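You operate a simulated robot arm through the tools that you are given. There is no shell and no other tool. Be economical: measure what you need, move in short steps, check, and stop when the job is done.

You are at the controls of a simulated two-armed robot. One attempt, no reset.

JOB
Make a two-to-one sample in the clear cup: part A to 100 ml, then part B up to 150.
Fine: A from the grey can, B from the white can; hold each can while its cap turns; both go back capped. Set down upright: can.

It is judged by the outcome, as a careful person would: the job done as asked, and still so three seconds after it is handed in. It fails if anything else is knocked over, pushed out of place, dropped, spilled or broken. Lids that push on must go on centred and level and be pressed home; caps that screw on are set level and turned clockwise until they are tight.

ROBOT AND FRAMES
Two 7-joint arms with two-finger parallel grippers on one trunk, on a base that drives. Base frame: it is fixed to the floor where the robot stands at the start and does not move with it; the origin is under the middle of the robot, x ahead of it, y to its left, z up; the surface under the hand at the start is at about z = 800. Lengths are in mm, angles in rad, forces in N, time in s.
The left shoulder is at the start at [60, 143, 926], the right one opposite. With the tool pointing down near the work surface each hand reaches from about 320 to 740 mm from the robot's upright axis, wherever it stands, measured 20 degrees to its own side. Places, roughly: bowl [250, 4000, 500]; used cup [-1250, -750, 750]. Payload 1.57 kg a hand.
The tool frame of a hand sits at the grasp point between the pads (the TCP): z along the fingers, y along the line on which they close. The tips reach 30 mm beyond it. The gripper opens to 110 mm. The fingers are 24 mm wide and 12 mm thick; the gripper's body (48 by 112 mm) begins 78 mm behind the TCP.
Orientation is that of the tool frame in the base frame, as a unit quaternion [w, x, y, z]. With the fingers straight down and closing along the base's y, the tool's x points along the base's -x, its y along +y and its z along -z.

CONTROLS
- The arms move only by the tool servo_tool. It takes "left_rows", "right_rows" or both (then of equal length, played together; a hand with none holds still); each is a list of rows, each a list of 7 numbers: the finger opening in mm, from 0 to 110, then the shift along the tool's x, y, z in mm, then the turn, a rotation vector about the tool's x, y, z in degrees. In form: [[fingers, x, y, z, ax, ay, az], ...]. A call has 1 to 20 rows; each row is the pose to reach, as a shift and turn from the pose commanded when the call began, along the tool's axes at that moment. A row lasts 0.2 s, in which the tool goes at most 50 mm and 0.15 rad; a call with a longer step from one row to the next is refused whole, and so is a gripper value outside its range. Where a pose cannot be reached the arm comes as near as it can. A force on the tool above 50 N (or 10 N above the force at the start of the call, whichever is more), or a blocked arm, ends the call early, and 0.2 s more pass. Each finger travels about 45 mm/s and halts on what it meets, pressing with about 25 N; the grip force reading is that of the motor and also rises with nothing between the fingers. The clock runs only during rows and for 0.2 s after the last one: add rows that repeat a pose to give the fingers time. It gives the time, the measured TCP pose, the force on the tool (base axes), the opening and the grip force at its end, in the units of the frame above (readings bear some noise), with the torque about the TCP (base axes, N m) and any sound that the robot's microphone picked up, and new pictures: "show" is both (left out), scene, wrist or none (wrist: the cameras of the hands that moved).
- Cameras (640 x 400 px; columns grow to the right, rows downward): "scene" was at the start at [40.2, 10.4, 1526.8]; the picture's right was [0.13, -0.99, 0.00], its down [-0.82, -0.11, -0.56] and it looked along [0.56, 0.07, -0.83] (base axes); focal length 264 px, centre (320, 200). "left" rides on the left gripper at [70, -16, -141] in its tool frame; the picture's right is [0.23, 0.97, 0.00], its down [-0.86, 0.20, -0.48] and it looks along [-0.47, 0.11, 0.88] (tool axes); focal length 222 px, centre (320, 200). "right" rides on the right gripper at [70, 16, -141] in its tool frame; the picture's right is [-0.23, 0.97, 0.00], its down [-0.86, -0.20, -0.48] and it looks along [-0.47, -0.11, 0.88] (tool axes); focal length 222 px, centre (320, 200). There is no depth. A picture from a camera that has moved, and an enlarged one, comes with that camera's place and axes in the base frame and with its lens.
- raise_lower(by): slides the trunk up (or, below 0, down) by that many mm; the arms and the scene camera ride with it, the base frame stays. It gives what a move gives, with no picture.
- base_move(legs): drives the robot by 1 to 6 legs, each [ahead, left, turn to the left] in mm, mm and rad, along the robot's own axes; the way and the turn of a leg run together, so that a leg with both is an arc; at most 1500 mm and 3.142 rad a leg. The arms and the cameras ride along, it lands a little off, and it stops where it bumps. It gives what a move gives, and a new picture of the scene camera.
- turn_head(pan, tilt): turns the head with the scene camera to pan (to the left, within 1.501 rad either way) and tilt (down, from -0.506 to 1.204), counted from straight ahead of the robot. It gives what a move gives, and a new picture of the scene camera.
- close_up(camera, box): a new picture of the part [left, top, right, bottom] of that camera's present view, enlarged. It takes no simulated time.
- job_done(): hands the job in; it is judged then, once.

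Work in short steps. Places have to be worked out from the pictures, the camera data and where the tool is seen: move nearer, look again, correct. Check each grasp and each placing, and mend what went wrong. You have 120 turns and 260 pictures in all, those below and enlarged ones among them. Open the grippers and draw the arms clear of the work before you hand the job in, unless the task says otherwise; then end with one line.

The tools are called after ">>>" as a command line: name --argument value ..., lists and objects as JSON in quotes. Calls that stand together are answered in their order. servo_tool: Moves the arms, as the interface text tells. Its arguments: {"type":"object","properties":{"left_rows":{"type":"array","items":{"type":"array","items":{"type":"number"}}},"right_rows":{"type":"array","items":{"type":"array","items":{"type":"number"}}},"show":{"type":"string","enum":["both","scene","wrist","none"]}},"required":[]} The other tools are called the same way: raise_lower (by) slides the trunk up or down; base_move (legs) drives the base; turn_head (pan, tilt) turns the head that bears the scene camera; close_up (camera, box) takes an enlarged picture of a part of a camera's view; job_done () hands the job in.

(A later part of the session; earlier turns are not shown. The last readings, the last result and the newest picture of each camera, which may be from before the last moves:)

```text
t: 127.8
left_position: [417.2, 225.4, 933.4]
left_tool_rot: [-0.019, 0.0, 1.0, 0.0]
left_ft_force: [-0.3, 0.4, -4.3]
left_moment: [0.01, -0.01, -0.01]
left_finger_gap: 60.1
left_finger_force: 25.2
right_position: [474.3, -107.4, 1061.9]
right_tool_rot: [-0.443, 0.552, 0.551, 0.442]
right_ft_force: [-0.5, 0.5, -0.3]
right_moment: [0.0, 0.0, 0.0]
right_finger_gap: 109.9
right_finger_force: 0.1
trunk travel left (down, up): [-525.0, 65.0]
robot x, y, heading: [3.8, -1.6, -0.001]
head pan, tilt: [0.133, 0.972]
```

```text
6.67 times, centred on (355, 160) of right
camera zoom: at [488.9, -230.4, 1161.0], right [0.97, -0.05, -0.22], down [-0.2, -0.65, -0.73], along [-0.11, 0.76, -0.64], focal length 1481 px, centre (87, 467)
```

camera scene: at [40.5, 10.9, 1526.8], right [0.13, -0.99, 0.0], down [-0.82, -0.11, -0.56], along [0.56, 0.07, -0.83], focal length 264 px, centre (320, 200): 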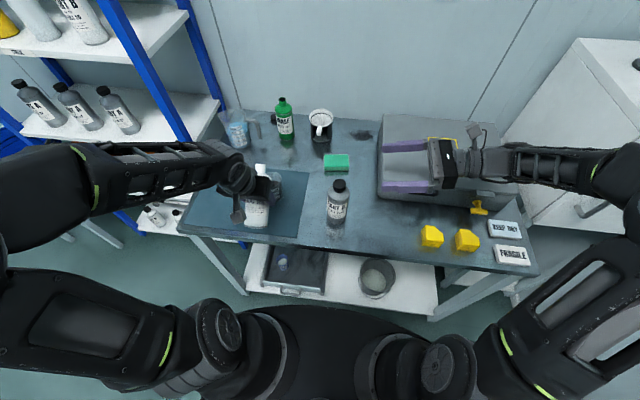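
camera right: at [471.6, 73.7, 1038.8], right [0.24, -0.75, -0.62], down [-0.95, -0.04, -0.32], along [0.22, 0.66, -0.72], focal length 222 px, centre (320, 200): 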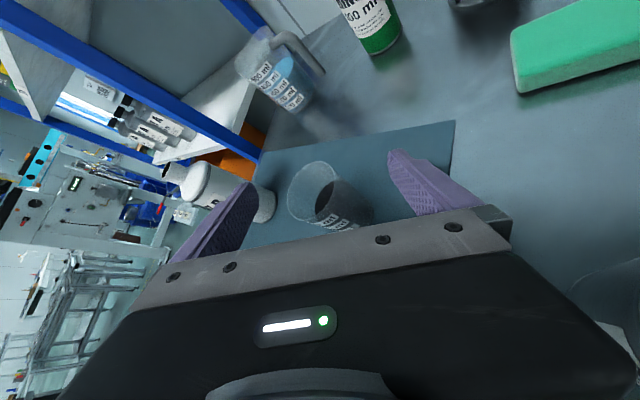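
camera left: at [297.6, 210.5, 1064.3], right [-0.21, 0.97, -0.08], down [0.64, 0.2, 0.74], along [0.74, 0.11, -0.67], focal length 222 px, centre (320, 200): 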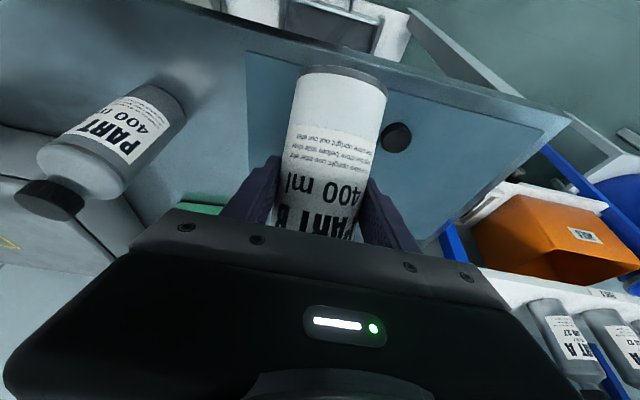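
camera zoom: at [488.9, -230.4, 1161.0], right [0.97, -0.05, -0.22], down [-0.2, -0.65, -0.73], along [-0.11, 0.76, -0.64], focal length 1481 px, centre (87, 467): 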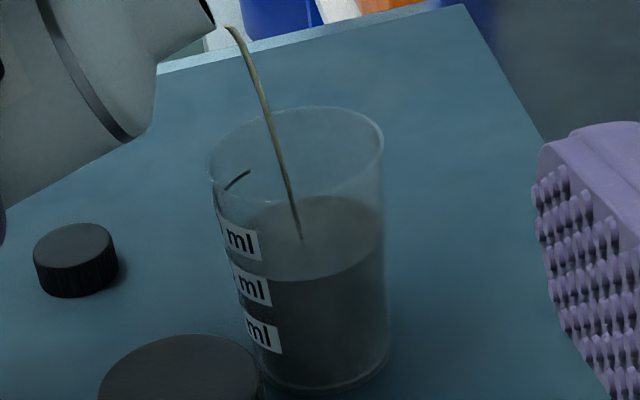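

About 114 ml. Keep holding 2 s.

>>> servo_tool --left_rows '[[40, 0.2, 0, -1.5, 0, 1, 0], [40, 0.2, 0, -1.5, 0, 1, 0], [40, 0.2, 0, -1.5, 0, 1, 0], [40, 0.2, 0, -1.5, 0, 1, 0], [40, 0.2, 0, -1.5, 0, 1, 0], [40, 0.2, 0, -1.5, 0, 1, 0], [40, 0.2, 0, -1.5, 0, 1, 0], [40, 0.2, 0, -1.5, 0, 1, 0], [40, 0.2, 0, -1.5, 0, 1, 0]]' --show "none"

>>> close_up --camera "right" --box '[325, 130, 385, 190]'

```text
t: 129.8
left_position: [415.9, 226.2, 936.3]
left_tool_rot: [-0.027, 0.0, 1.0, 0.0]
left_ft_force: [0.5, 0.4, -4.3]
left_moment: [-0.01, 0.02, -0.02]
left_finger_gap: 60.7
left_finger_force: 25.0
right_position: [475.0, -107.0, 1062.6]
right_tool_rot: [-0.442, 0.552, 0.551, 0.443]
right_ft_force: [-0.1, -0.9, 0.4]
right_moment: [0.04, 0.0, -0.03]
right_finger_gap: 110.0
right_finger_force: 0.1
trunk travel left (down, up): [-525.0, 65.0]
robot x, y, heading: [7.9, 0.4, -0.0]
head pan, tilt: [0.133, 0.972]
```

```text
6.67 times, centred on (355, 160) of right
camera zoom: at [488.9, -230.4, 1161.1], right [0.97, -0.05, -0.22], down [-0.2, -0.65, -0.73], along [-0.11, 0.76, -0.64], focal length 1481 px, centre (87, 467)
```

zoom: 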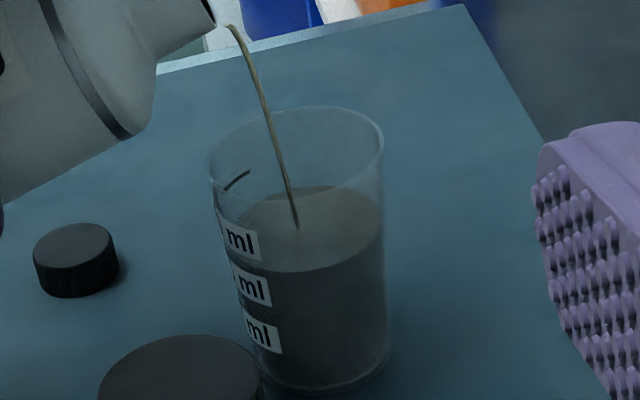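

About 125 ml. Add 2° and hold 1.2 s.

>>> servo_tool --left_rows '[[40, 0.2, 0, -1.5, 0, 1, 0], [40, 0.2, 0, -3, 0, 2, 0], [40, 0.2, 0, -3, 0, 2, 0], [40, 0.2, 0, -3, 0, 2, 0], [40, 0.2, 0, -3, 0, 2, 0], [40, 0.2, 0, -3, 0, 2, 0]]' --show "none"

>>> close_up --camera "right" --box '[325, 130, 385, 190]'

```text
t: 131.2
left_position: [417.2, 225.5, 939.5]
left_tool_rot: [-0.044, 0.0, 0.999, -0.001]
left_ft_force: [0.4, -0.3, -4.3]
left_moment: [-0.03, -0.04, 0.0]
left_finger_gap: 60.4
left_finger_force: 25.0
right_position: [473.5, -106.9, 1062.1]
right_tool_rot: [-0.442, 0.553, 0.551, 0.443]
right_ft_force: [0.8, 0.0, -0.1]
right_moment: [-0.02, -0.02, 0.04]
right_finger_gap: 110.0
right_finger_force: 0.1
trunk travel left (down, up): [-525.0, 65.0]
robot x, y, heading: [-3.3, 0.5, -0.001]
head pan, tilt: [0.133, 0.972]
```

```text
6.67 times, centred on (355, 160) of right
camera zoom: at [488.9, -230.5, 1161.0], right [0.97, -0.05, -0.22], down [-0.2, -0.65, -0.73], along [-0.11, 0.76, -0.64], focal length 1481 px, centre (87, 467)
```

zoom: 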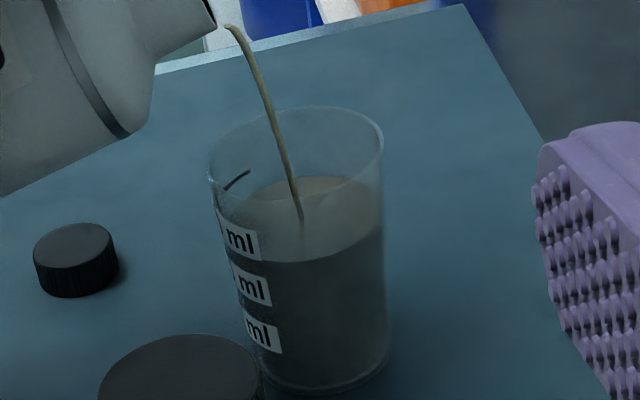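

About 135 ml. Hold 0.8 s more.

>>> servo_tool --left_rows '[[40, 0, 0, 0, 0, 0, 0], [40, 0, 0, 0, 0, 0, 0], [40, 0, 0, 0, 0, 0, 0], [40, 0, 0, 0, 0, 0, 0]]' --show "none"

>>> close_up --camera "right" --box '[335, 140, 375, 180]'

```text
t: 132.2
left_position: [416.3, 225.5, 940.1]
left_tool_rot: [-0.043, 0.0, 0.999, 0.0]
left_ft_force: [0.0, -1.0, -4.0]
left_moment: [0.01, -0.05, 0.0]
left_finger_gap: 60.7
left_finger_force: 25.8
right_position: [475.1, -107.6, 1061.0]
right_tool_rot: [-0.441, 0.553, 0.55, 0.443]
right_ft_force: [-0.5, 0.5, 0.4]
right_moment: [-0.02, -0.01, 0.02]
right_finger_gap: 109.7
right_finger_force: 0.0
trunk travel left (down, up): [-525.0, 65.0]
robot x, y, heading: [-0.4, -3.7, 0.003]
head pan, tilt: [0.133, 0.972]
```

```text
10.00 times, centred on (355, 160) of right
camera zoom: at [488.9, -230.4, 1161.1], right [0.97, -0.05, -0.22], down [-0.2, -0.65, -0.73], along [-0.11, 0.76, -0.64], focal length 2221 px, centre (-30, 600)
```

zoom: 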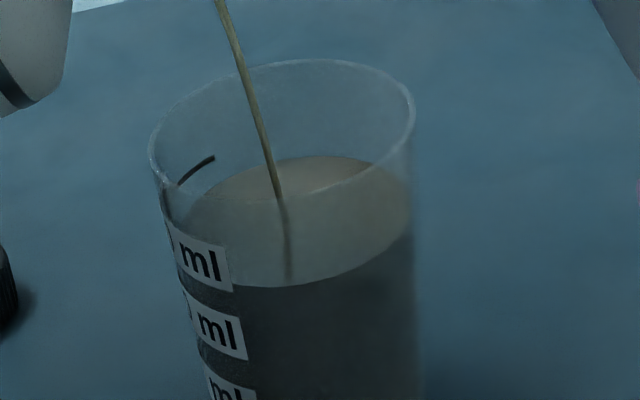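

Level is near 135–140; zoom further for a careful reading.

>>> close_up --camera "right" --box '[347, 152, 365, 174]'

>>> close_up --camera "scene" --box '[260, 165, 290, 205]'

```text
16.00 times, centred on (356, 163) of right
camera zoom: at [488.9, -230.4, 1161.1], right [0.97, -0.05, -0.22], down [-0.2, -0.65, -0.73], along [-0.11, 0.76, -0.64], focal length 3554 px, centre (-256, 792)
```

zoom: 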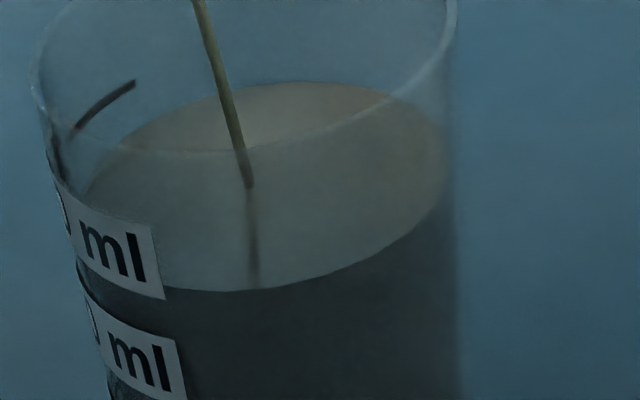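

```text
10.00 times, centred on (275, 185) of scene
camera zoom: at [40.8, 10.7, 1526.8], right [0.13, -0.99, 0.0], down [-0.82, -0.11, -0.56], along [0.56, 0.07, -0.83], focal length 2641 px, centre (770, 350)
```

zoom: 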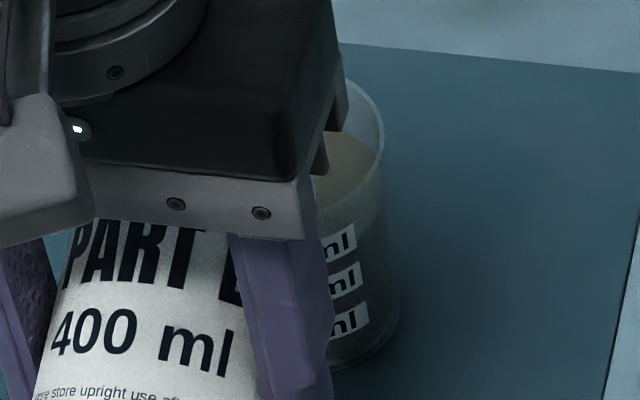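

Reading: ~136 ml (the same method read 100 correctly at the start). Hold 1.2 s more.

>>> servo_tool --left_rows '[[40, 0, 0, 0, 0, 0, 0], [40, 0, 0, 0, 0, 0, 0], [40, 0, 0, 0, 0, 0, 0], [40, 0, 0, 0, 0, 0, 0], [40, 0, 0, 0, 0, 0, 0]]' --show "none"

>>> close_up --camera "right" --box '[347, 152, 365, 174]'

```text
t: 133.4
left_position: [416.8, 225.7, 939.4]
left_tool_rot: [-0.045, -0.001, 0.999, -0.001]
left_ft_force: [0.7, 0.3, -5.3]
left_moment: [-0.01, -0.01, 0.02]
left_finger_gap: 60.6
left_finger_force: 25.0
right_position: [473.8, -107.1, 1061.6]
right_tool_rot: [-0.442, 0.552, 0.55, 0.443]
right_ft_force: [0.1, -0.1, -0.6]
right_moment: [0.03, -0.03, -0.03]
right_finger_gap: 110.1
right_finger_force: 0.1
trunk travel left (down, up): [-525.0, 65.0]
robot x, y, heading: [-3.5, -0.4, 0.0]
head pan, tilt: [0.133, 0.972]
```

```text
16.00 times, centred on (356, 163) of right
camera zoom: at [488.8, -230.5, 1161.0], right [0.97, -0.05, -0.22], down [-0.2, -0.65, -0.73], along [-0.11, 0.76, -0.64], focal length 3554 px, centre (-256, 792)
```

zoom: 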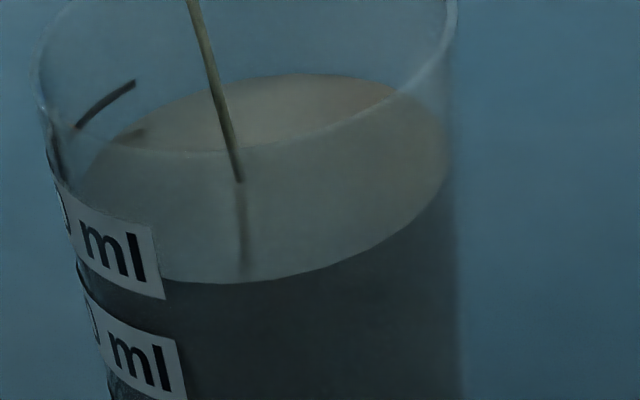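

~140 ml. Add 1.5° and hold 0.8 s.

>>> servo_tool --left_rows '[[40, 0.1, 0, -2.3, 0, 1.5, 0], [40, 0.1, 0, -2.3, 0, 1.5, 0], [40, 0.1, 0, -2.3, 0, 1.5, 0], [40, 0.1, 0, -2.3, 0, 1.5, 0]]' --show "none"

>>> close_up --camera "right" --box '[347, 152, 365, 174]'

```text
t: 134.4
left_position: [418.4, 225.7, 941.6]
left_tool_rot: [-0.057, 0.001, 0.998, 0.001]
left_ft_force: [0.6, -0.5, -2.8]
left_moment: [0.01, -0.01, -0.02]
left_finger_gap: 60.4
left_finger_force: 25.6
right_position: [474.1, -107.0, 1061.6]
right_tool_rot: [-0.442, 0.552, 0.551, 0.443]
right_ft_force: [0.7, 0.2, -1.2]
right_moment: [0.0, 0.0, 0.0]
right_finger_gap: 110.0
right_finger_force: 0.0
trunk travel left (down, up): [-525.0, 65.0]
robot x, y, heading: [0.4, 0.2, 0.002]
head pan, tilt: [0.133, 0.972]
```

```text
16.00 times, centred on (356, 163) of right
camera zoom: at [488.8, -230.5, 1161.1], right [0.97, -0.05, -0.22], down [-0.2, -0.65, -0.73], along [-0.11, 0.76, -0.64], focal length 3554 px, centre (-256, 792)
```

zoom: 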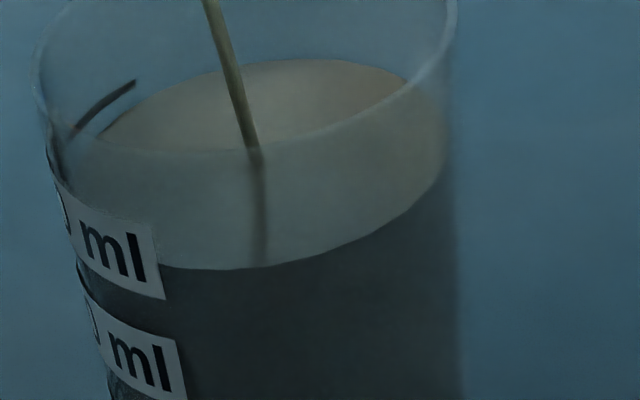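

~147 ml. Tilt back now (the tail adds a little), then recheck.

>>> servo_tool --left_rows '[[40, 0, 0, 6, 0, -4, 0], [40, 0, 0, 15, 0, -10, 0], [40, 0, 0, 15, 0, -10, 0], [40, 0, 0, 15, 0, -10, 0]]' --show "none"

>>> close_up --camera "right" --box '[347, 152, 365, 174]'

```text
t: 135.4
left_position: [415.9, 226.6, 927.1]
left_tool_rot: [0.031, 0.0, 1.0, 0.0]
left_ft_force: [-0.1, 0.1, -4.5]
left_moment: [-0.01, 0.01, 0.0]
left_finger_gap: 60.4
left_finger_force: 25.3
right_position: [474.5, -107.4, 1061.4]
right_tool_rot: [-0.442, 0.552, 0.551, 0.443]
right_ft_force: [0.4, 0.0, -0.6]
right_moment: [-0.02, -0.07, 0.01]
right_finger_gap: 109.9
right_finger_force: 0.0
trunk travel left (down, up): [-525.0, 65.0]
robot x, y, heading: [3.1, -0.6, -0.002]
head pan, tilt: [0.133, 0.972]
```

```text
16.00 times, centred on (356, 163) of right
camera zoom: at [488.8, -230.5, 1161.1], right [0.97, -0.05, -0.22], down [-0.2, -0.65, -0.73], along [-0.11, 0.76, -0.64], focal length 3554 px, centre (-256, 792)
```

zoom: 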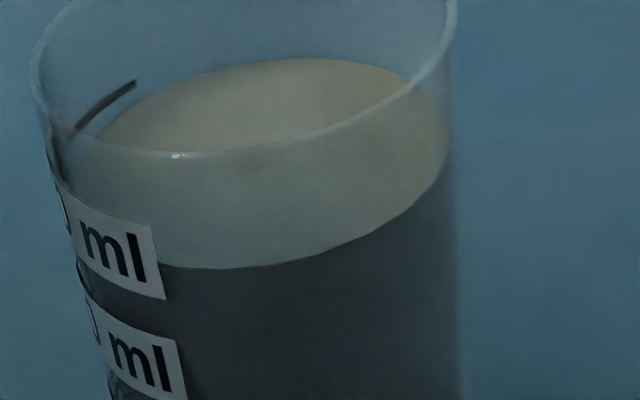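

~147 ml; a brief last touch of ~3 ml.

>>> servo_tool --left_rows '[[40, 0, 0, -8, 0, 5, 0], [40, 0, 0, -14, 0, 9.2, 0], [40, 0, 0, -14, 0, 9.2, 0], [40, 0, 0, -14, 0, 9.2, 0], [40, 0, 0, -14, 0, 9.2, 0], [40, 0, 0, -8, 0, 4, 0], [40, 0, 0, 0, 0, -2, 0], [40, 0, 0, 0, 0, -2, 0]]' --show "none"

>>> close_up --camera "right" --box '[347, 152, 365, 174]'

```text
t: 137.2
left_position: [416.1, 226.8, 926.6]
left_tool_rot: [0.048, 0.0, 0.999, -0.001]
left_ft_force: [-0.6, 0.1, -5.5]
left_moment: [0.01, -0.01, 0.04]
left_finger_gap: 60.4
left_finger_force: 25.3
right_position: [473.5, -107.6, 1062.0]
right_tool_rot: [-0.442, 0.552, 0.551, 0.443]
right_ft_force: [-0.4, -0.3, -1.2]
right_moment: [0.0, 0.0, -0.01]
right_finger_gap: 110.0
right_finger_force: 0.1
trunk travel left (down, up): [-525.0, 65.0]
robot x, y, heading: [0.9, -3.6, -0.001]
head pan, tilt: [0.133, 0.972]
```

```text
16.00 times, centred on (356, 163) of right
camera zoom: at [488.9, -230.5, 1161.0], right [0.97, -0.05, -0.22], down [-0.2, -0.65, -0.73], along [-0.11, 0.76, -0.64], focal length 3554 px, centre (-256, 792)
```

zoom: 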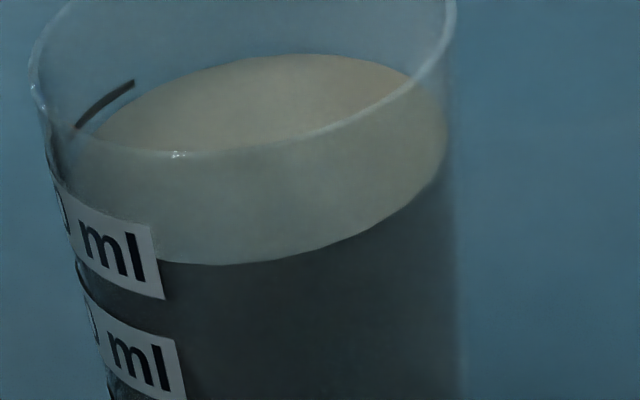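

Now ~149–150 ml. Return B upright to above its home.

>>> servo_tool --left_rows '[[40, 3.1, 0, -20.4, 0, -7.5, 0], [40, 2.3, 0, -28.3, 0, -14.5, 0], [40, 1.3, 35, -28.2, 0, -19.5, 0], [40, 0.3, 70, -28.1, 0, -24.5, 0], [40, -6.6, 104, -27, 0, -29.5, 0], [40, -14.4, 128, -24.7, 0, -36.5, 0], [40, -24.2, 150, -21.8, 0, -43.5, 0], [40, -35.9, 174, -18.6, 0, -50.5, 0], [40, -70.3, 184, -10.3, 0, -57.5, 0], [40, -104.7, 193.5, -2.4, 0, -64.5, 0], [40, -104.7, 193.5, -2.4, 0, -64.5, 0]]' --show "scene"

>>> close_up --camera "scene" --box '[260, 165, 290, 205]'

```text
t: 139.6
left_position: [519.7, 418.8, 938.0]
left_tool_rot: [0.574, 0.0, 0.819, 0.001]
left_ft_force: [0.5, -0.5, -5.0]
left_moment: [0.04, 0.05, -0.01]
left_finger_gap: 60.5
left_finger_force: 25.0
right_position: [474.2, -107.4, 1061.6]
right_tool_rot: [-0.442, 0.553, 0.551, 0.443]
right_ft_force: [-0.1, -0.5, 1.1]
right_moment: [0.0, 0.01, -0.02]
right_finger_gap: 109.9
right_finger_force: 0.0
trunk travel left (down, up): [-525.0, 65.0]
robot x, y, heading: [-0.3, -1.8, 0.002]
head pan, tilt: [0.133, 0.972]
camera scene: at [40.7, 10.3, 1526.8], right [0.13, -0.99, 0.0], down [-0.82, -0.11, -0.56], along [0.56, 0.07, -0.83], focal length 264 px, centre (320, 200)
```

scene: 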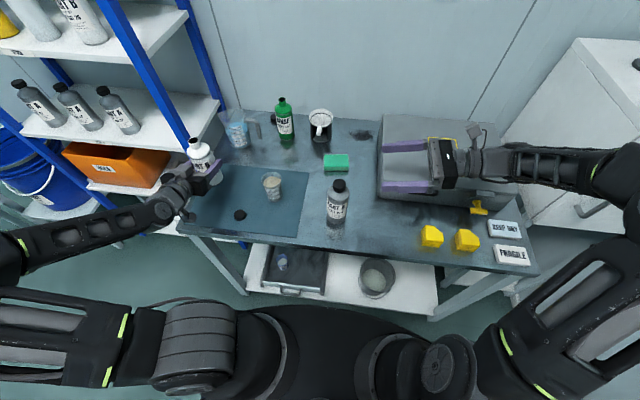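

```text
10.00 times, centred on (275, 185) of scene
camera zoom: at [40.7, 10.3, 1526.8], right [0.13, -0.99, 0.0], down [-0.82, -0.11, -0.56], along [0.56, 0.07, -0.83], focal length 2641 px, centre (770, 350)
```

zoom: 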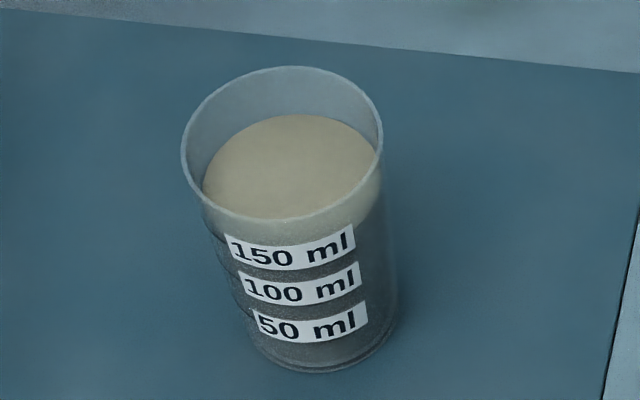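

Cup reads ~150 and no spills. Set B down at home, open and back straight out.

>>> servo_tool --left_rows '[[40, 19, 0.5, 7, 0, 0, 0], [40, 38, 0.5, 14, 0, 0, 0], [40, 48, 0.5, 17.5, 0, 0, 0], [40, 53, 0.5, 19.3, 0, 0, 0], [40, 56, 0.5, 20.4, 0, 0, 0], [40, 56, 0.5, 20.4, 0, 0, 0], [60, 56, 0.5, 20.4, 0, 0, 0], [85, 56, 0.5, 20.4, 0, 0, 0], [85, 56, 0.5, 20.4, 0, 0, 0], [85, 56, 0.5, 20.4, 0, 0, 0], [85, 45, 0.5, -10, 0, 0, 0], [85, 35, 0.5, -45, 0, 0, 0], [85, 20, 0.5, -80, 0, 0, 0], [85, -10, 0.5, -105, 0, 0, 0], [85, -50, 0.5, -125, 0, 0, 0]]' --show "scene"

>>> close_up --camera "scene" --box '[180, 140, 300, 225]'

```text
t: 142.8
left_position: [420.0, 419.9, 1026.6]
left_tool_rot: [0.573, 0.0, 0.82, -0.001]
left_ft_force: [-0.4, 0.5, 0.0]
left_moment: [0.01, 0.0, 0.02]
left_finger_gap: 85.0
left_finger_force: 0.1
right_position: [473.9, -107.7, 1062.0]
right_tool_rot: [-0.442, 0.553, 0.551, 0.443]
right_ft_force: [-0.5, -0.1, 0.7]
right_moment: [0.04, -0.01, 0.0]
right_finger_gap: 110.0
right_finger_force: 0.0
trunk travel left (down, up): [-525.0, 65.0]
robot x, y, heading: [1.8, 2.1, -0.004]
head pan, tilt: [0.133, 0.972]
camera scene: at [40.1, 10.1, 1526.7], right [0.13, -0.99, 0.0], down [-0.82, -0.11, -0.56], along [0.56, 0.08, -0.83], focal length 264 px, centre (320, 200)
```

scene: 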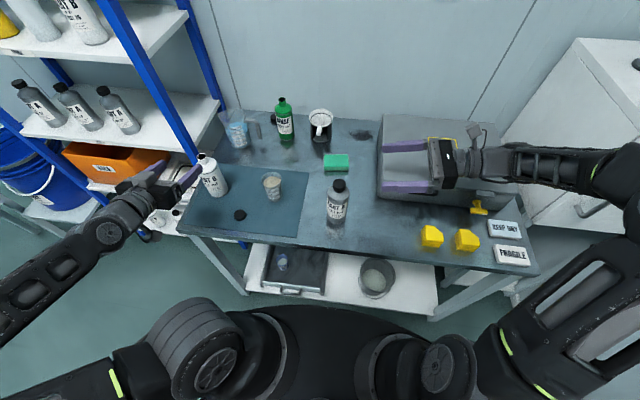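

```text
4.71 times, centred on (240, 182) of scene
camera zoom: at [40.1, 10.1, 1526.7], right [0.13, -0.99, 0.0], down [-0.82, -0.11, -0.56], along [0.56, 0.08, -0.83], focal length 1243 px, centre (696, 282)
```

zoom: 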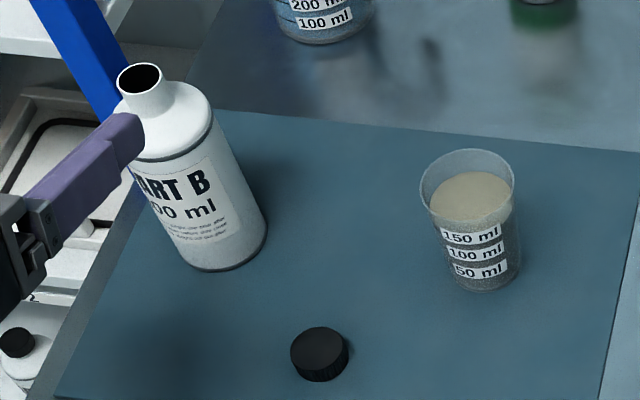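

B stands at home. Before shifting the base left ~200 mm (so the right hand can reach B for capping), fold both hands to fingers-down near the body.

>>> servo_tool --left_rows '[[85, -0.7, -6, -10, 0, 7, 0], [85, -1.4, -12, -20, 0, 14, 0], [85, -2, -18, -29, 0, 21, 0], [85, -2.7, -24, -39, 0, 28, 0], [85, -3.4, -30, -49, 0, 35, 0], [85, -4, -36, -59, 0, 42, 0], [85, -4.8, -42, -69, 0, 49, 0], [85, -5.4, -48, -79, 0, 56, 0], [85, -6.1, -54, -88, 0, 63, 0], [85, -6.8, -60, -98, 0, 70, 0]]' --right_rows '[[90, 0.2, -4.4, 0.7, 0, -7.8, 0], [80, 0.3, -8.8, 1.4, 0, -15.6, 0], [70, 0.5, -13.2, 2, 0, -23.4, 0], [70, 0.6, -17.6, 2.7, 0, -31.2, 0], [70, 0.8, -22, 3.4, 0, -39, 0], [70, 0.9, -26.4, 4.1, 0, -46.8, 0], [70, 1.1, -30.8, 4.8, 0, -54.6, 0], [70, 1.2, -35.2, 5.4, 0, -62.4, 0], [70, 1.4, -39.6, 6.1, 0, -70.2, 0], [70, 1.5, -44, 6.8, 0, -78, 0]]' --show "scene"

```text
t: 145.0
left_position: [329.0, 360.5, 1068.7]
left_tool_rot: [-0.001, 0.0, 1.0, -0.001]
left_ft_force: [0.0, 0.6, 0.2]
left_moment: [-0.03, 0.01, 0.04]
left_finger_gap: 84.8
left_finger_force: 0.1
right_position: [431.9, -100.3, 1059.0]
right_tool_rot: [0.004, 0.707, 0.707, -0.004]
right_ft_force: [0.1, -0.2, -1.4]
right_moment: [-0.01, -0.02, 0.01]
right_finger_gap: 70.1
right_finger_force: 0.0
trunk travel left (down, up): [-525.0, 65.0]
robot x, y, heading: [-3.1, 0.4, -0.001]
head pan, tilt: [0.133, 0.972]
camera scene: at [41.1, 11.1, 1526.7], right [0.13, -0.99, 0.0], down [-0.82, -0.11, -0.56], along [0.56, 0.07, -0.83], focal length 264 px, centre (320, 200)
```

scene: 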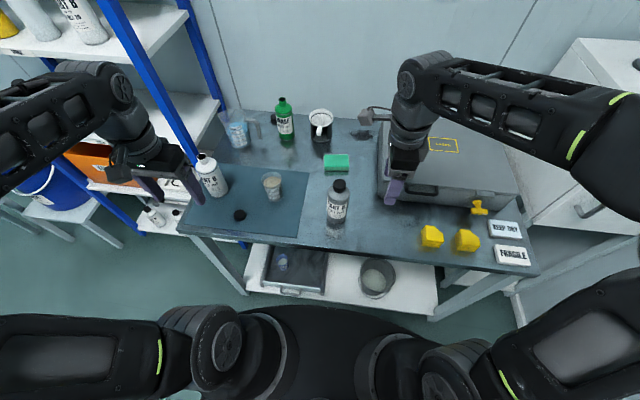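

Pull the left hand further in toward the body to stay clear of the rack during the base shift, then shift.

>>> servo_tool --left_rows '[[85, 26, -20, -8, 0, 0, 0], [85, 53, -40, -16, 0, 0, 0], [85, 79, -60, -25, 0, 0, 0]]' --show "none"

>>> base_move --legs '[[0, 100, 0]]'

```text
t: 145.8
left_position: [251.2, 299.6, 1095.9]
left_tool_rot: [0.0, 0.001, 1.0, 0.001]
left_ft_force: [-0.7, -0.4, -0.4]
left_moment: [0.09, 0.02, -0.02]
left_finger_gap: 85.0
left_finger_force: 0.0
right_position: [431.7, -101.7, 1059.4]
right_tool_rot: [0.003, 0.708, 0.706, -0.002]
right_ft_force: [-0.6, -1.6, -0.5]
right_moment: [0.03, 0.01, -0.01]
right_finger_gap: 69.9
right_finger_force: 0.0
trunk travel left (down, up): [-525.0, 65.0]
robot x, y, heading: [-3.0, 1.8, 0.001]
head pan, tilt: [0.133, 0.972]
```

```text
t: 146.9
left_position: [249.5, 404.3, 1093.1]
left_tool_rot: [0.0, -0.002, 1.0, -0.001]
left_ft_force: [0.2, 1.5, -0.3]
left_moment: [-0.07, 0.01, 0.01]
left_finger_gap: 85.0
left_finger_force: 0.1
right_position: [430.1, 3.3, 1060.4]
right_tool_rot: [0.002, 0.707, 0.707, -0.003]
right_ft_force: [-0.3, 0.8, -0.2]
right_moment: [-0.08, 0.02, 0.01]
right_finger_gap: 69.9
right_finger_force: 0.1
trunk travel left (down, up): [-525.0, 65.0]
robot x, y, heading: [-0.5, 102.0, 0.003]
head pan, tilt: [0.133, 0.972]
camera scene: at [40.3, 113.5, 1526.8], right [0.14, -0.99, 0.0], down [-0.82, -0.11, -0.56], along [0.56, 0.08, -0.83], focal length 264 px, centre (320, 200)
```

scene: 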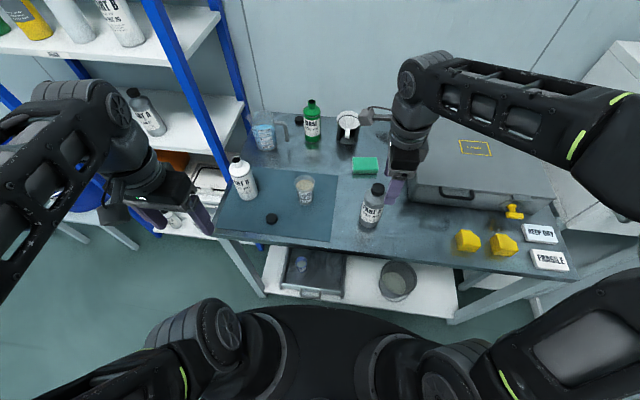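

Base moves cleanly. Another 100 mm.

>>> base_move --legs '[[0, 100, 0]]'

>>> close_up --camera "scene" --box '[240, 140, 400, 235]'

```text
t: 148.1
left_position: [250.9, 504.5, 1094.3]
left_tool_rot: [0.0, 0.001, 1.0, 0.0]
left_ft_force: [0.5, 0.5, -0.7]
left_moment: [-0.04, 0.01, 0.03]
left_finger_gap: 84.9
left_finger_force: 0.1
right_position: [430.4, 103.8, 1059.3]
right_tool_rot: [0.003, 0.709, 0.706, -0.003]
right_ft_force: [0.5, 0.6, -0.3]
right_moment: [-0.07, 0.01, 0.01]
right_finger_gap: 70.0
right_finger_force: 0.0
trunk travel left (down, up): [-525.0, 65.0]
robot x, y, heading: [-2.1, 199.8, -0.004]
head pan, tilt: [0.133, 0.972]
camera scene: at [40.3, 214.2, 1526.8], right [0.13, -0.99, 0.0], down [-0.82, -0.11, -0.56], along [0.56, 0.07, -0.83], focal length 264 px, centre (320, 200)
```

scene: 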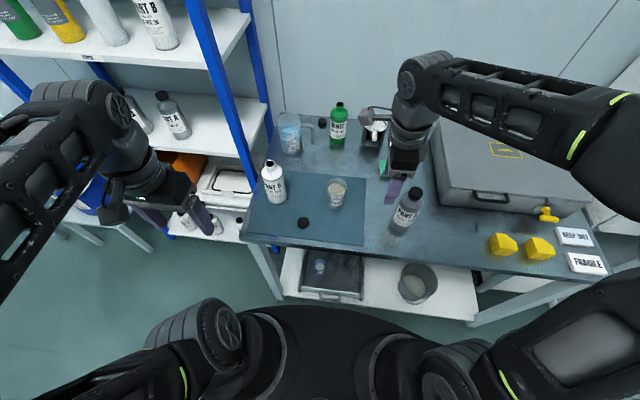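

```text
4.00 times, centred on (320, 188) of scene
camera zoom: at [40.3, 214.2, 1526.8], right [0.13, -0.99, 0.0], down [-0.82, -0.11, -0.56], along [0.56, 0.07, -0.83], focal length 1056 px, centre (320, 250)
```

zoom: 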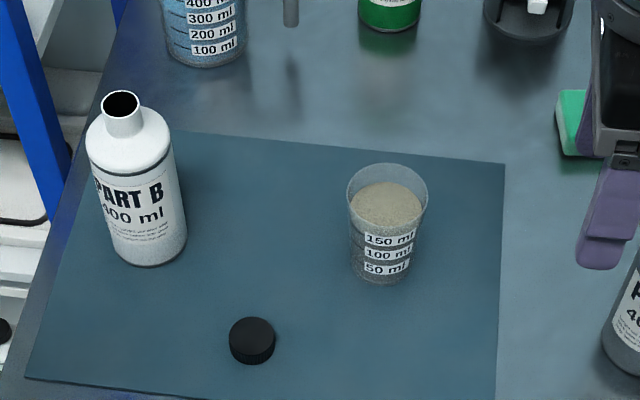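

B at ≈(524, 420.5), cap at ≈(433, 317.5). Bring the left hand over B with 38° pitch, moving y first, then forward, staying high.

>>> servo_tool --left_rows '[[85, 0, -42, -10, 0, -6, 0], [85, -10, -84, -20, 0, -12, 0], [85, -50, -84, -20, 0, -18, 0], [85, -90, -84, -15, 0, -24, 0], [85, -130, -84, -10, 0, -30, 0], [85, -170, -84, 0, 0, -36, 0], [85, -205, -84, 10, 0, -42, 0], [85, -240, -84, 22, 0, -48, 0], [85, -269, -84, 30, 0, -52, 0], [85, -269, -84, 30, 0, -52, 0]]'

>>> close_up --camera "scene" --box '[240, 140, 400, 235]'

```text
t: 150.3
left_position: [520.0, 418.3, 1062.8]
left_tool_rot: [0.439, 0.001, 0.899, -0.001]
left_ft_force: [-0.2, 0.1, 0.5]
left_moment: [-0.04, -0.02, 0.0]
left_finger_gap: 84.8
left_finger_force: 0.1
right_position: [429.7, 101.0, 1059.0]
right_tool_rot: [0.003, 0.708, 0.706, -0.003]
right_ft_force: [-0.9, 0.4, -0.4]
right_moment: [-0.02, 0.01, 0.02]
right_finger_gap: 70.1
right_finger_force: 0.1
trunk travel left (down, up): [-525.0, 65.0]
robot x, y, heading: [-0.2, 198.9, -0.002]
head pan, tilt: [0.133, 0.972]
camera scene: at [39.8, 212.6, 1526.8], right [0.13, -0.99, 0.0], down [-0.82, -0.11, -0.56], along [0.56, 0.07, -0.83], focal length 264 px, centre (320, 200)
camera left: at [364.4, 404.1, 1096.1], right [-0.14, 0.97, -0.18], down [0.15, 0.2, 0.97], along [0.98, 0.11, -0.17], focal length 222 px, centre (320, 200)
```

scene: 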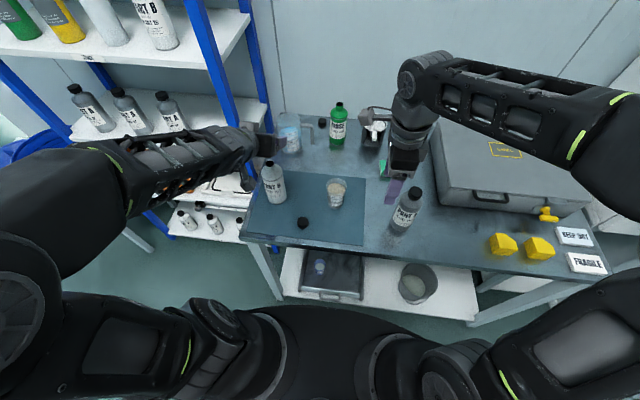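
left: 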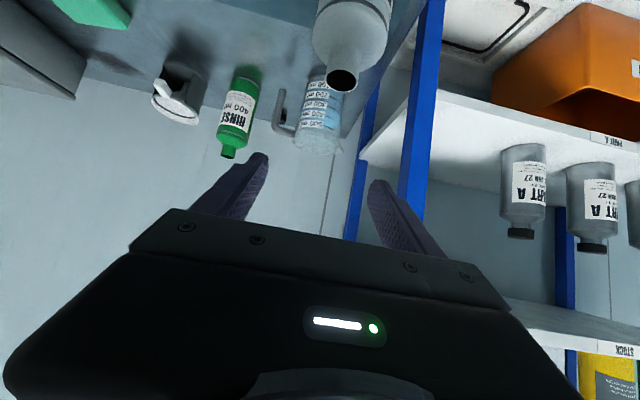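

```text
4.00 times, centred on (320, 188) of scene
camera zoom: at [39.8, 212.6, 1526.8], right [0.13, -0.99, 0.0], down [-0.82, -0.11, -0.56], along [0.56, 0.07, -0.83], focal length 1056 px, centre (320, 250)
```

zoom: 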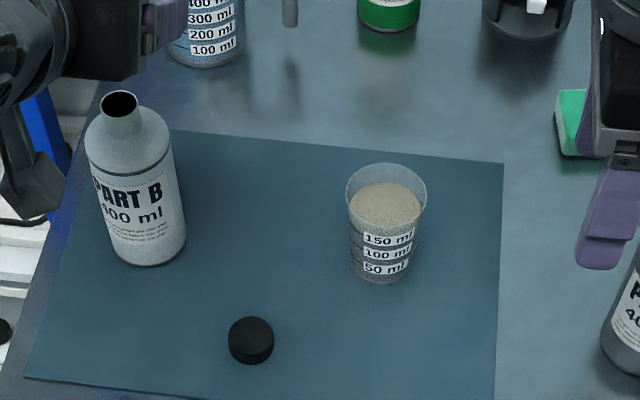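

B at (524, 421) by the wrist camera. Descend vertically, straddling B, and close the grip.

>>> servo_tool --left_rows '[[85, 28, 2, 22, 0, 0, 0], [85, 56, 2, 44, 0, 0, 0], [85, 84, 2, 66, 0, 0, 0], [85, 110, 2, 86, 0, 0, 0], [85, 130, 2, 101.5, 0, 0, 0], [85, 143.4, 2, 112.1, 0, 0, 0], [85, 143.4, 2, 112.1, 0, 0, 0], [65, 143.4, 2, 112.1, 0, 0, 0], [40, 143.4, 2, 112.1, 0, 0, 0], [40, 143.4, 2, 112.1, 0, 0, 0], [40, 143.4, 2, 112.1, 0, 0, 0], [40, 143.4, 2, 112.1, 0, 0, 0]]'

```text
t: 152.9
left_position: [521.7, 419.7, 881.5]
left_tool_rot: [0.438, 0.001, 0.899, -0.001]
left_ft_force: [1.0, -0.7, 1.1]
left_moment: [-0.02, -0.04, -0.03]
left_finger_gap: 60.7
left_finger_force: 24.9
right_position: [429.3, 101.5, 1059.1]
right_tool_rot: [0.003, 0.708, 0.706, -0.003]
right_ft_force: [0.0, 0.5, -1.0]
right_moment: [-0.01, -0.02, -0.01]
right_finger_gap: 70.1
right_finger_force: 0.1
trunk travel left (down, up): [-525.0, 65.0]
robot x, y, heading: [-1.6, 199.8, -0.002]
head pan, tilt: [0.133, 0.972]
camera scene: at [40.5, 212.2, 1526.8], right [0.13, -0.99, 0.0], down [-0.82, -0.11, -0.56], along [0.56, 0.07, -0.83], focal length 264 px, centre (320, 200)
camera left: at [366.9, 405.2, 914.9], right [-0.14, 0.97, -0.18], down [0.15, 0.2, 0.97], along [0.98, 0.11, -0.17], focal length 222 px, centre (320, 200)
```

scene: 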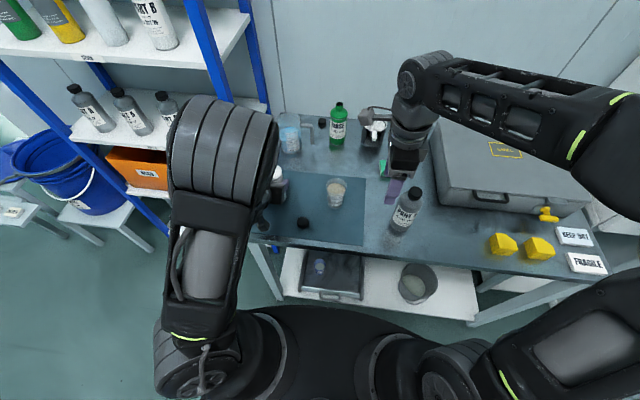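
left: 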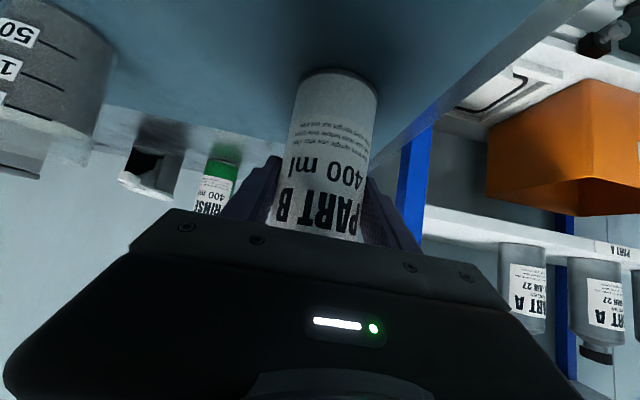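

B is held firmly at home. Rotate the right hand to φ≈−80° where it is (camera away from the left arm) before going to the cap.

>>> servo_tool --right_rows '[[70, 0, 0, 0, 0, 0, -8.5], [70, 0, 0, 0, 0, 0, -17], [70, 0, 0, 0, 0, 0, -25.5], [70, 0, 0, 0, 0, 0, -34], [70, 0, 0, 0, 0, 0, -42.5], [70, 0, 0, 0, 0, 0, -51], [70, 0, 0, 0, 0, 0, -59.5], [70, 0, 0, 0, 0, 0, -68], [70, 0, 0, 0, 0, 0, -76.5], [70, 0, 0, 0, 0, 0, -85], [70, 0, 0, 0, 0, 0, -93.5], [70, 0, 0, 0, 0, 0, -102], [70, 0, 0, 0, 0, 0, -110.5], [70, 0, 0, 0, 0, 0, -119], [70, 0, 0, 0, 0, 0, -127.5], [70, 0, 0, 0, 0, 0, -136], [70, 0, 0, 0, 0, 0, -144.5], [70, 0, 0, 0, 0, 0, -153], [70, 0, 0, 0, 0, 0, -161.5], [70, 0, 0, 0, 0, 0, -169.7]]'

```text
t: 157.1
left_position: [522.7, 419.7, 881.5]
left_tool_rot: [0.438, 0.002, 0.899, -0.001]
left_ft_force: [-0.2, -0.1, -1.5]
left_moment: [0.02, 0.01, -0.03]
left_finger_gap: 60.9
left_finger_force: 25.4
right_position: [430.8, 101.5, 1059.8]
right_tool_rot: [-0.003, -0.641, 0.768, -0.004]
right_ft_force: [-0.4, -0.3, 0.1]
right_moment: [0.02, 0.04, 0.0]
right_finger_gap: 69.9
right_finger_force: 0.1
trunk travel left (down, up): [-525.0, 65.0]
robot x, y, heading: [1.3, 204.4, 0.002]
head pan, tilt: [0.133, 0.972]
camera scene: at [40.5, 212.4, 1526.8], right [0.13, -0.99, 0.0], down [-0.82, -0.11, -0.56], along [0.56, 0.07, -0.83], focal length 264 px, centre (320, 200)
camera right: at [400.8, 36.5, 1202.3], right [-0.92, 0.4, 0.0], down [0.35, 0.81, 0.47], along [0.19, 0.43, -0.88], focal length 222 px, centre (320, 200)
```

scene: 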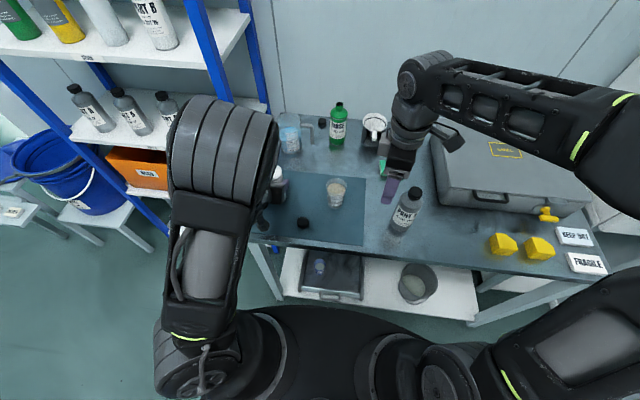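
right: 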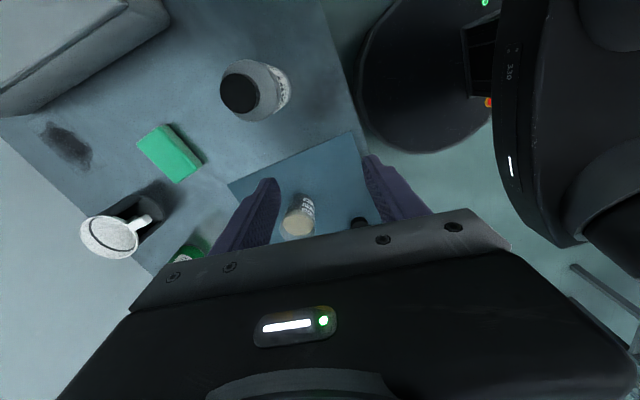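

Translate over the cap at (433, 317.5) and lower to z≈930 to look.

>>> servo_tool --right_rows '[[70, -42, 7, 0, 0, 0, 0], [70, -85, 14, 0, 0, 0, 0], [70, -127, 22, 0, 0, 0, 0], [70, -170, 29, 5, 0, 0, 0], [70, -212.5, 36, 25, 0, 0, 0], [70, -212.5, 36, 65, 0, 0, 0], [70, -212.5, 36, 105, 0, 0, 0], [70, -212.5, 36, 130, 0, 0, 0], [70, -212.5, 36, 130, 0, 0, 0]]'

>>> close_up --camera "right" --box '[260, 100, 380, 220]'

```text
t: 159.1
left_position: [520.7, 420.8, 882.7]
left_tool_rot: [0.439, 0.001, 0.899, 0.0]
left_ft_force: [0.7, -0.5, 0.6]
left_moment: [-0.04, -0.04, 0.0]
left_finger_gap: 60.5
left_finger_force: 24.8
right_position: [434.9, 315.3, 927.8]
right_tool_rot: [-0.002, -0.639, 0.769, -0.003]
right_ft_force: [0.4, 0.4, 0.7]
right_moment: [0.0, 0.01, 0.0]
right_finger_gap: 70.3
right_finger_force: 0.1
trunk travel left (down, up): [-525.0, 65.0]
robot x, y, heading: [1.7, 202.0, -0.003]
head pan, tilt: [0.133, 0.972]
camera scene: at [40.5, 212.3, 1526.8], right [0.13, -0.99, 0.0], down [-0.82, -0.11, -0.56], along [0.56, 0.07, -0.83], focal length 264 px, centre (320, 200)
camera right: at [404.5, 250.9, 1070.4], right [-0.92, 0.4, 0.0], down [0.35, 0.81, 0.47], along [0.19, 0.43, -0.88], focal length 222 px, centre (320, 200)
```

scene: 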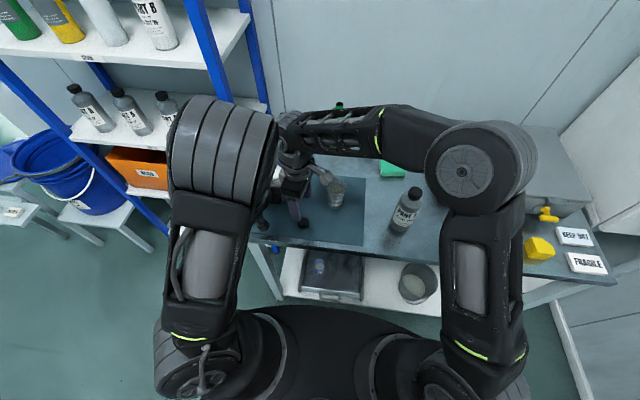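
right: 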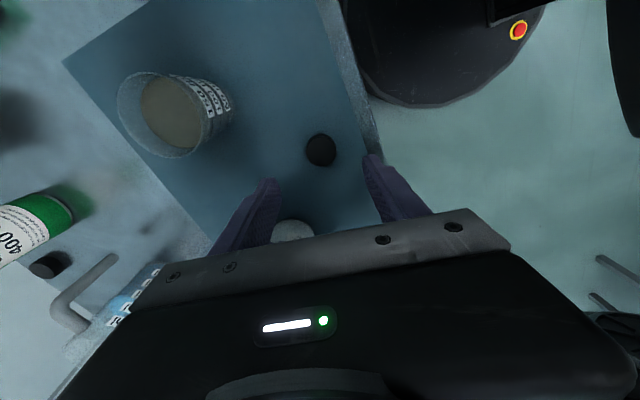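

```text
3.33 times, centred on (320, 160) of right
camera zoom: at [404.5, 250.9, 1070.4], right [-0.92, 0.4, 0.0], down [0.35, 0.81, 0.47], along [0.19, 0.43, -0.88], focal length 740 px, centre (320, 333)
```

zoom: 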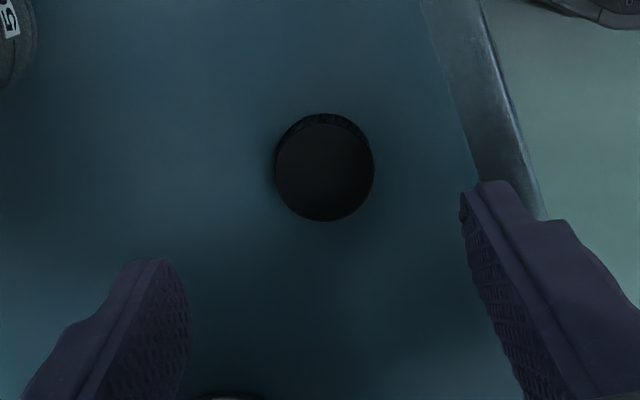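

Cap is 1–2 mm off the tool axis. Correct, lower to TCP z≈835, and close on the cap.

>>> servo_tool --right_rows '[[70, -1.8, 0.6, 30, 0, 0, 0], [70, -1.8, 0.6, 60, 0, 0, 0], [70, -1.8, 0.6, 80, 0, 0, 0], [70, -1.8, 0.6, 89, 0, 0, 0], [70, -1.8, 0.6, 93, 0, 0, 0], [70, -1.8, 0.6, 93, 0, 0, 0], [50, -1.8, 0.6, 93, 0, 0, 0], [25, -1.8, 0.6, 93, 0, 0, 0], [25, -1.8, 0.6, 93, 0, 0, 0], [25, -1.8, 0.6, 93, 0, 0, 0]]' --show "none"

>>> close_up --camera "right" --box '[260, 100, 380, 220]'

```text
t: 161.3
left_position: [520.7, 420.7, 882.3]
left_tool_rot: [0.438, -0.001, 0.899, 0.001]
left_ft_force: [-4.6, 27.7, 0.7]
left_moment: [-1.46, -0.45, -2.7]
left_finger_gap: 60.6
left_finger_force: 24.9
right_position: [434.5, 316.6, 834.3]
right_tool_rot: [-0.004, -0.639, 0.769, -0.004]
right_ft_force: [6.2, -26.9, 6.3]
right_moment: [3.07, 0.39, 0.05]
right_finger_gap: 32.7
right_finger_force: 24.6
trunk travel left (down, up): [-525.0, 65.0]
robot x, y, heading: [1.6, 200.8, -0.007]
head pan, tilt: [0.133, 0.972]
```

```text
3.33 times, centred on (320, 160) of right
camera zoom: at [403.6, 252.6, 976.8], right [-0.92, 0.4, 0.0], down [0.35, 0.81, 0.47], along [0.19, 0.43, -0.88], focal length 740 px, centre (320, 333)
```

zoom: 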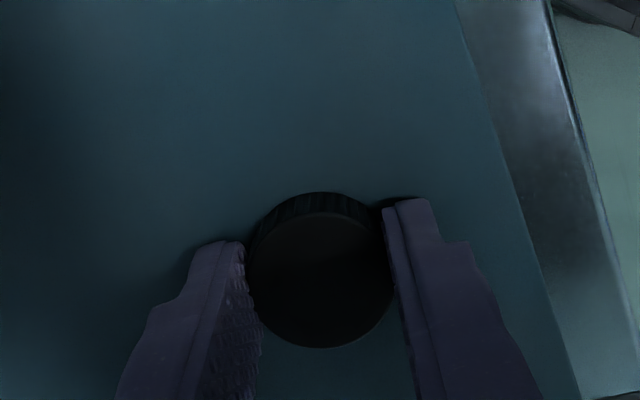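

Cap gripped, but the two wrists are touching (27 N). Ease away in −y while lifting, then rise clear.

>>> servo_tool --right_rows '[[25, 4, -0.7, -3, 0, 0, 0], [25, 8, -1.4, -8, 0, 0, 0], [25, 9.8, -1.8, -40, 0, 0, 0], [25, 9.8, -1.8, -85, 0, 0, 0], [25, 9.8, -1.8, -130, 0, 0, 0], [25, 9.8, -1.8, -175, 0, 0, 0], [25, 9.8, -1.8, -190, 0, 0, 0], [25, 9.8, -1.8, -190, 0, 0, 0]]'

>>> close_up --camera "right" --box '[180, 100, 440, 260]'

```text
t: 163.1
left_position: [520.3, 420.0, 882.3]
left_tool_rot: [0.439, 0.002, 0.899, 0.0]
left_ft_force: [-0.5, 0.6, -0.5]
left_moment: [-0.01, 0.08, 0.01]
left_finger_gap: 60.5
left_finger_force: 24.7
right_position: [432.7, 308.2, 1026.2]
right_tool_rot: [-0.003, -0.639, 0.769, -0.004]
right_ft_force: [0.5, 0.2, -0.6]
right_moment: [0.02, -0.02, 0.01]
right_finger_gap: 32.8
right_finger_force: 25.0
trunk travel left (down, up): [-525.0, 65.0]
robot x, y, heading: [-1.3, 205.5, -0.001]
head pan, tilt: [0.133, 0.972]
camera scene: at [40.4, 212.4, 1526.8], right [0.13, -0.99, 0.0], down [-0.82, -0.11, -0.56], along [0.56, 0.07, -0.83], focal length 264 px, centre (320, 200)
camera right: at [403.1, 244.1, 1169.0], right [-0.92, 0.4, 0.0], down [0.35, 0.81, 0.47], along [0.19, 0.43, -0.88], focal length 222 px, centre (320, 200)
```

scene: 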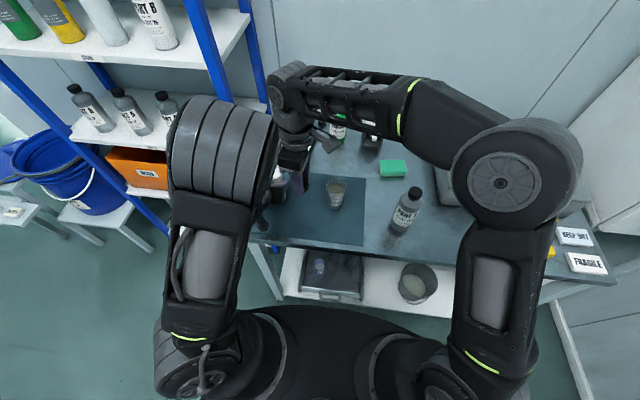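
right: 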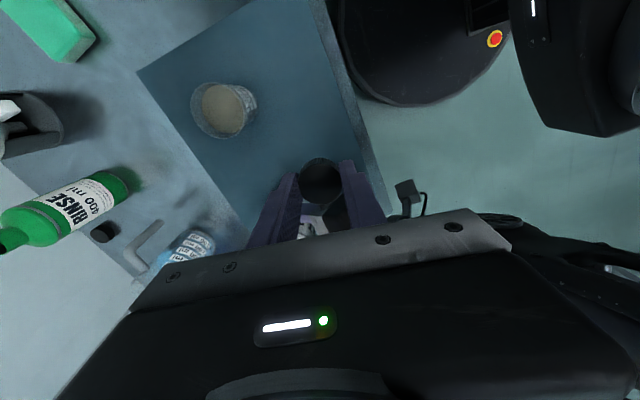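

```text
2.46 times, centred on (310, 180) of right
camera zoom: at [403.1, 244.1, 1169.0], right [-0.92, 0.4, 0.0], down [0.35, 0.81, 0.47], along [0.19, 0.43, -0.88], focal length 547 px, centre (345, 249)
```

zoom: 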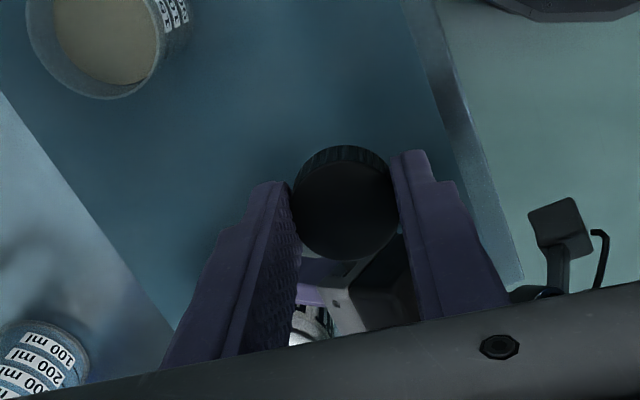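

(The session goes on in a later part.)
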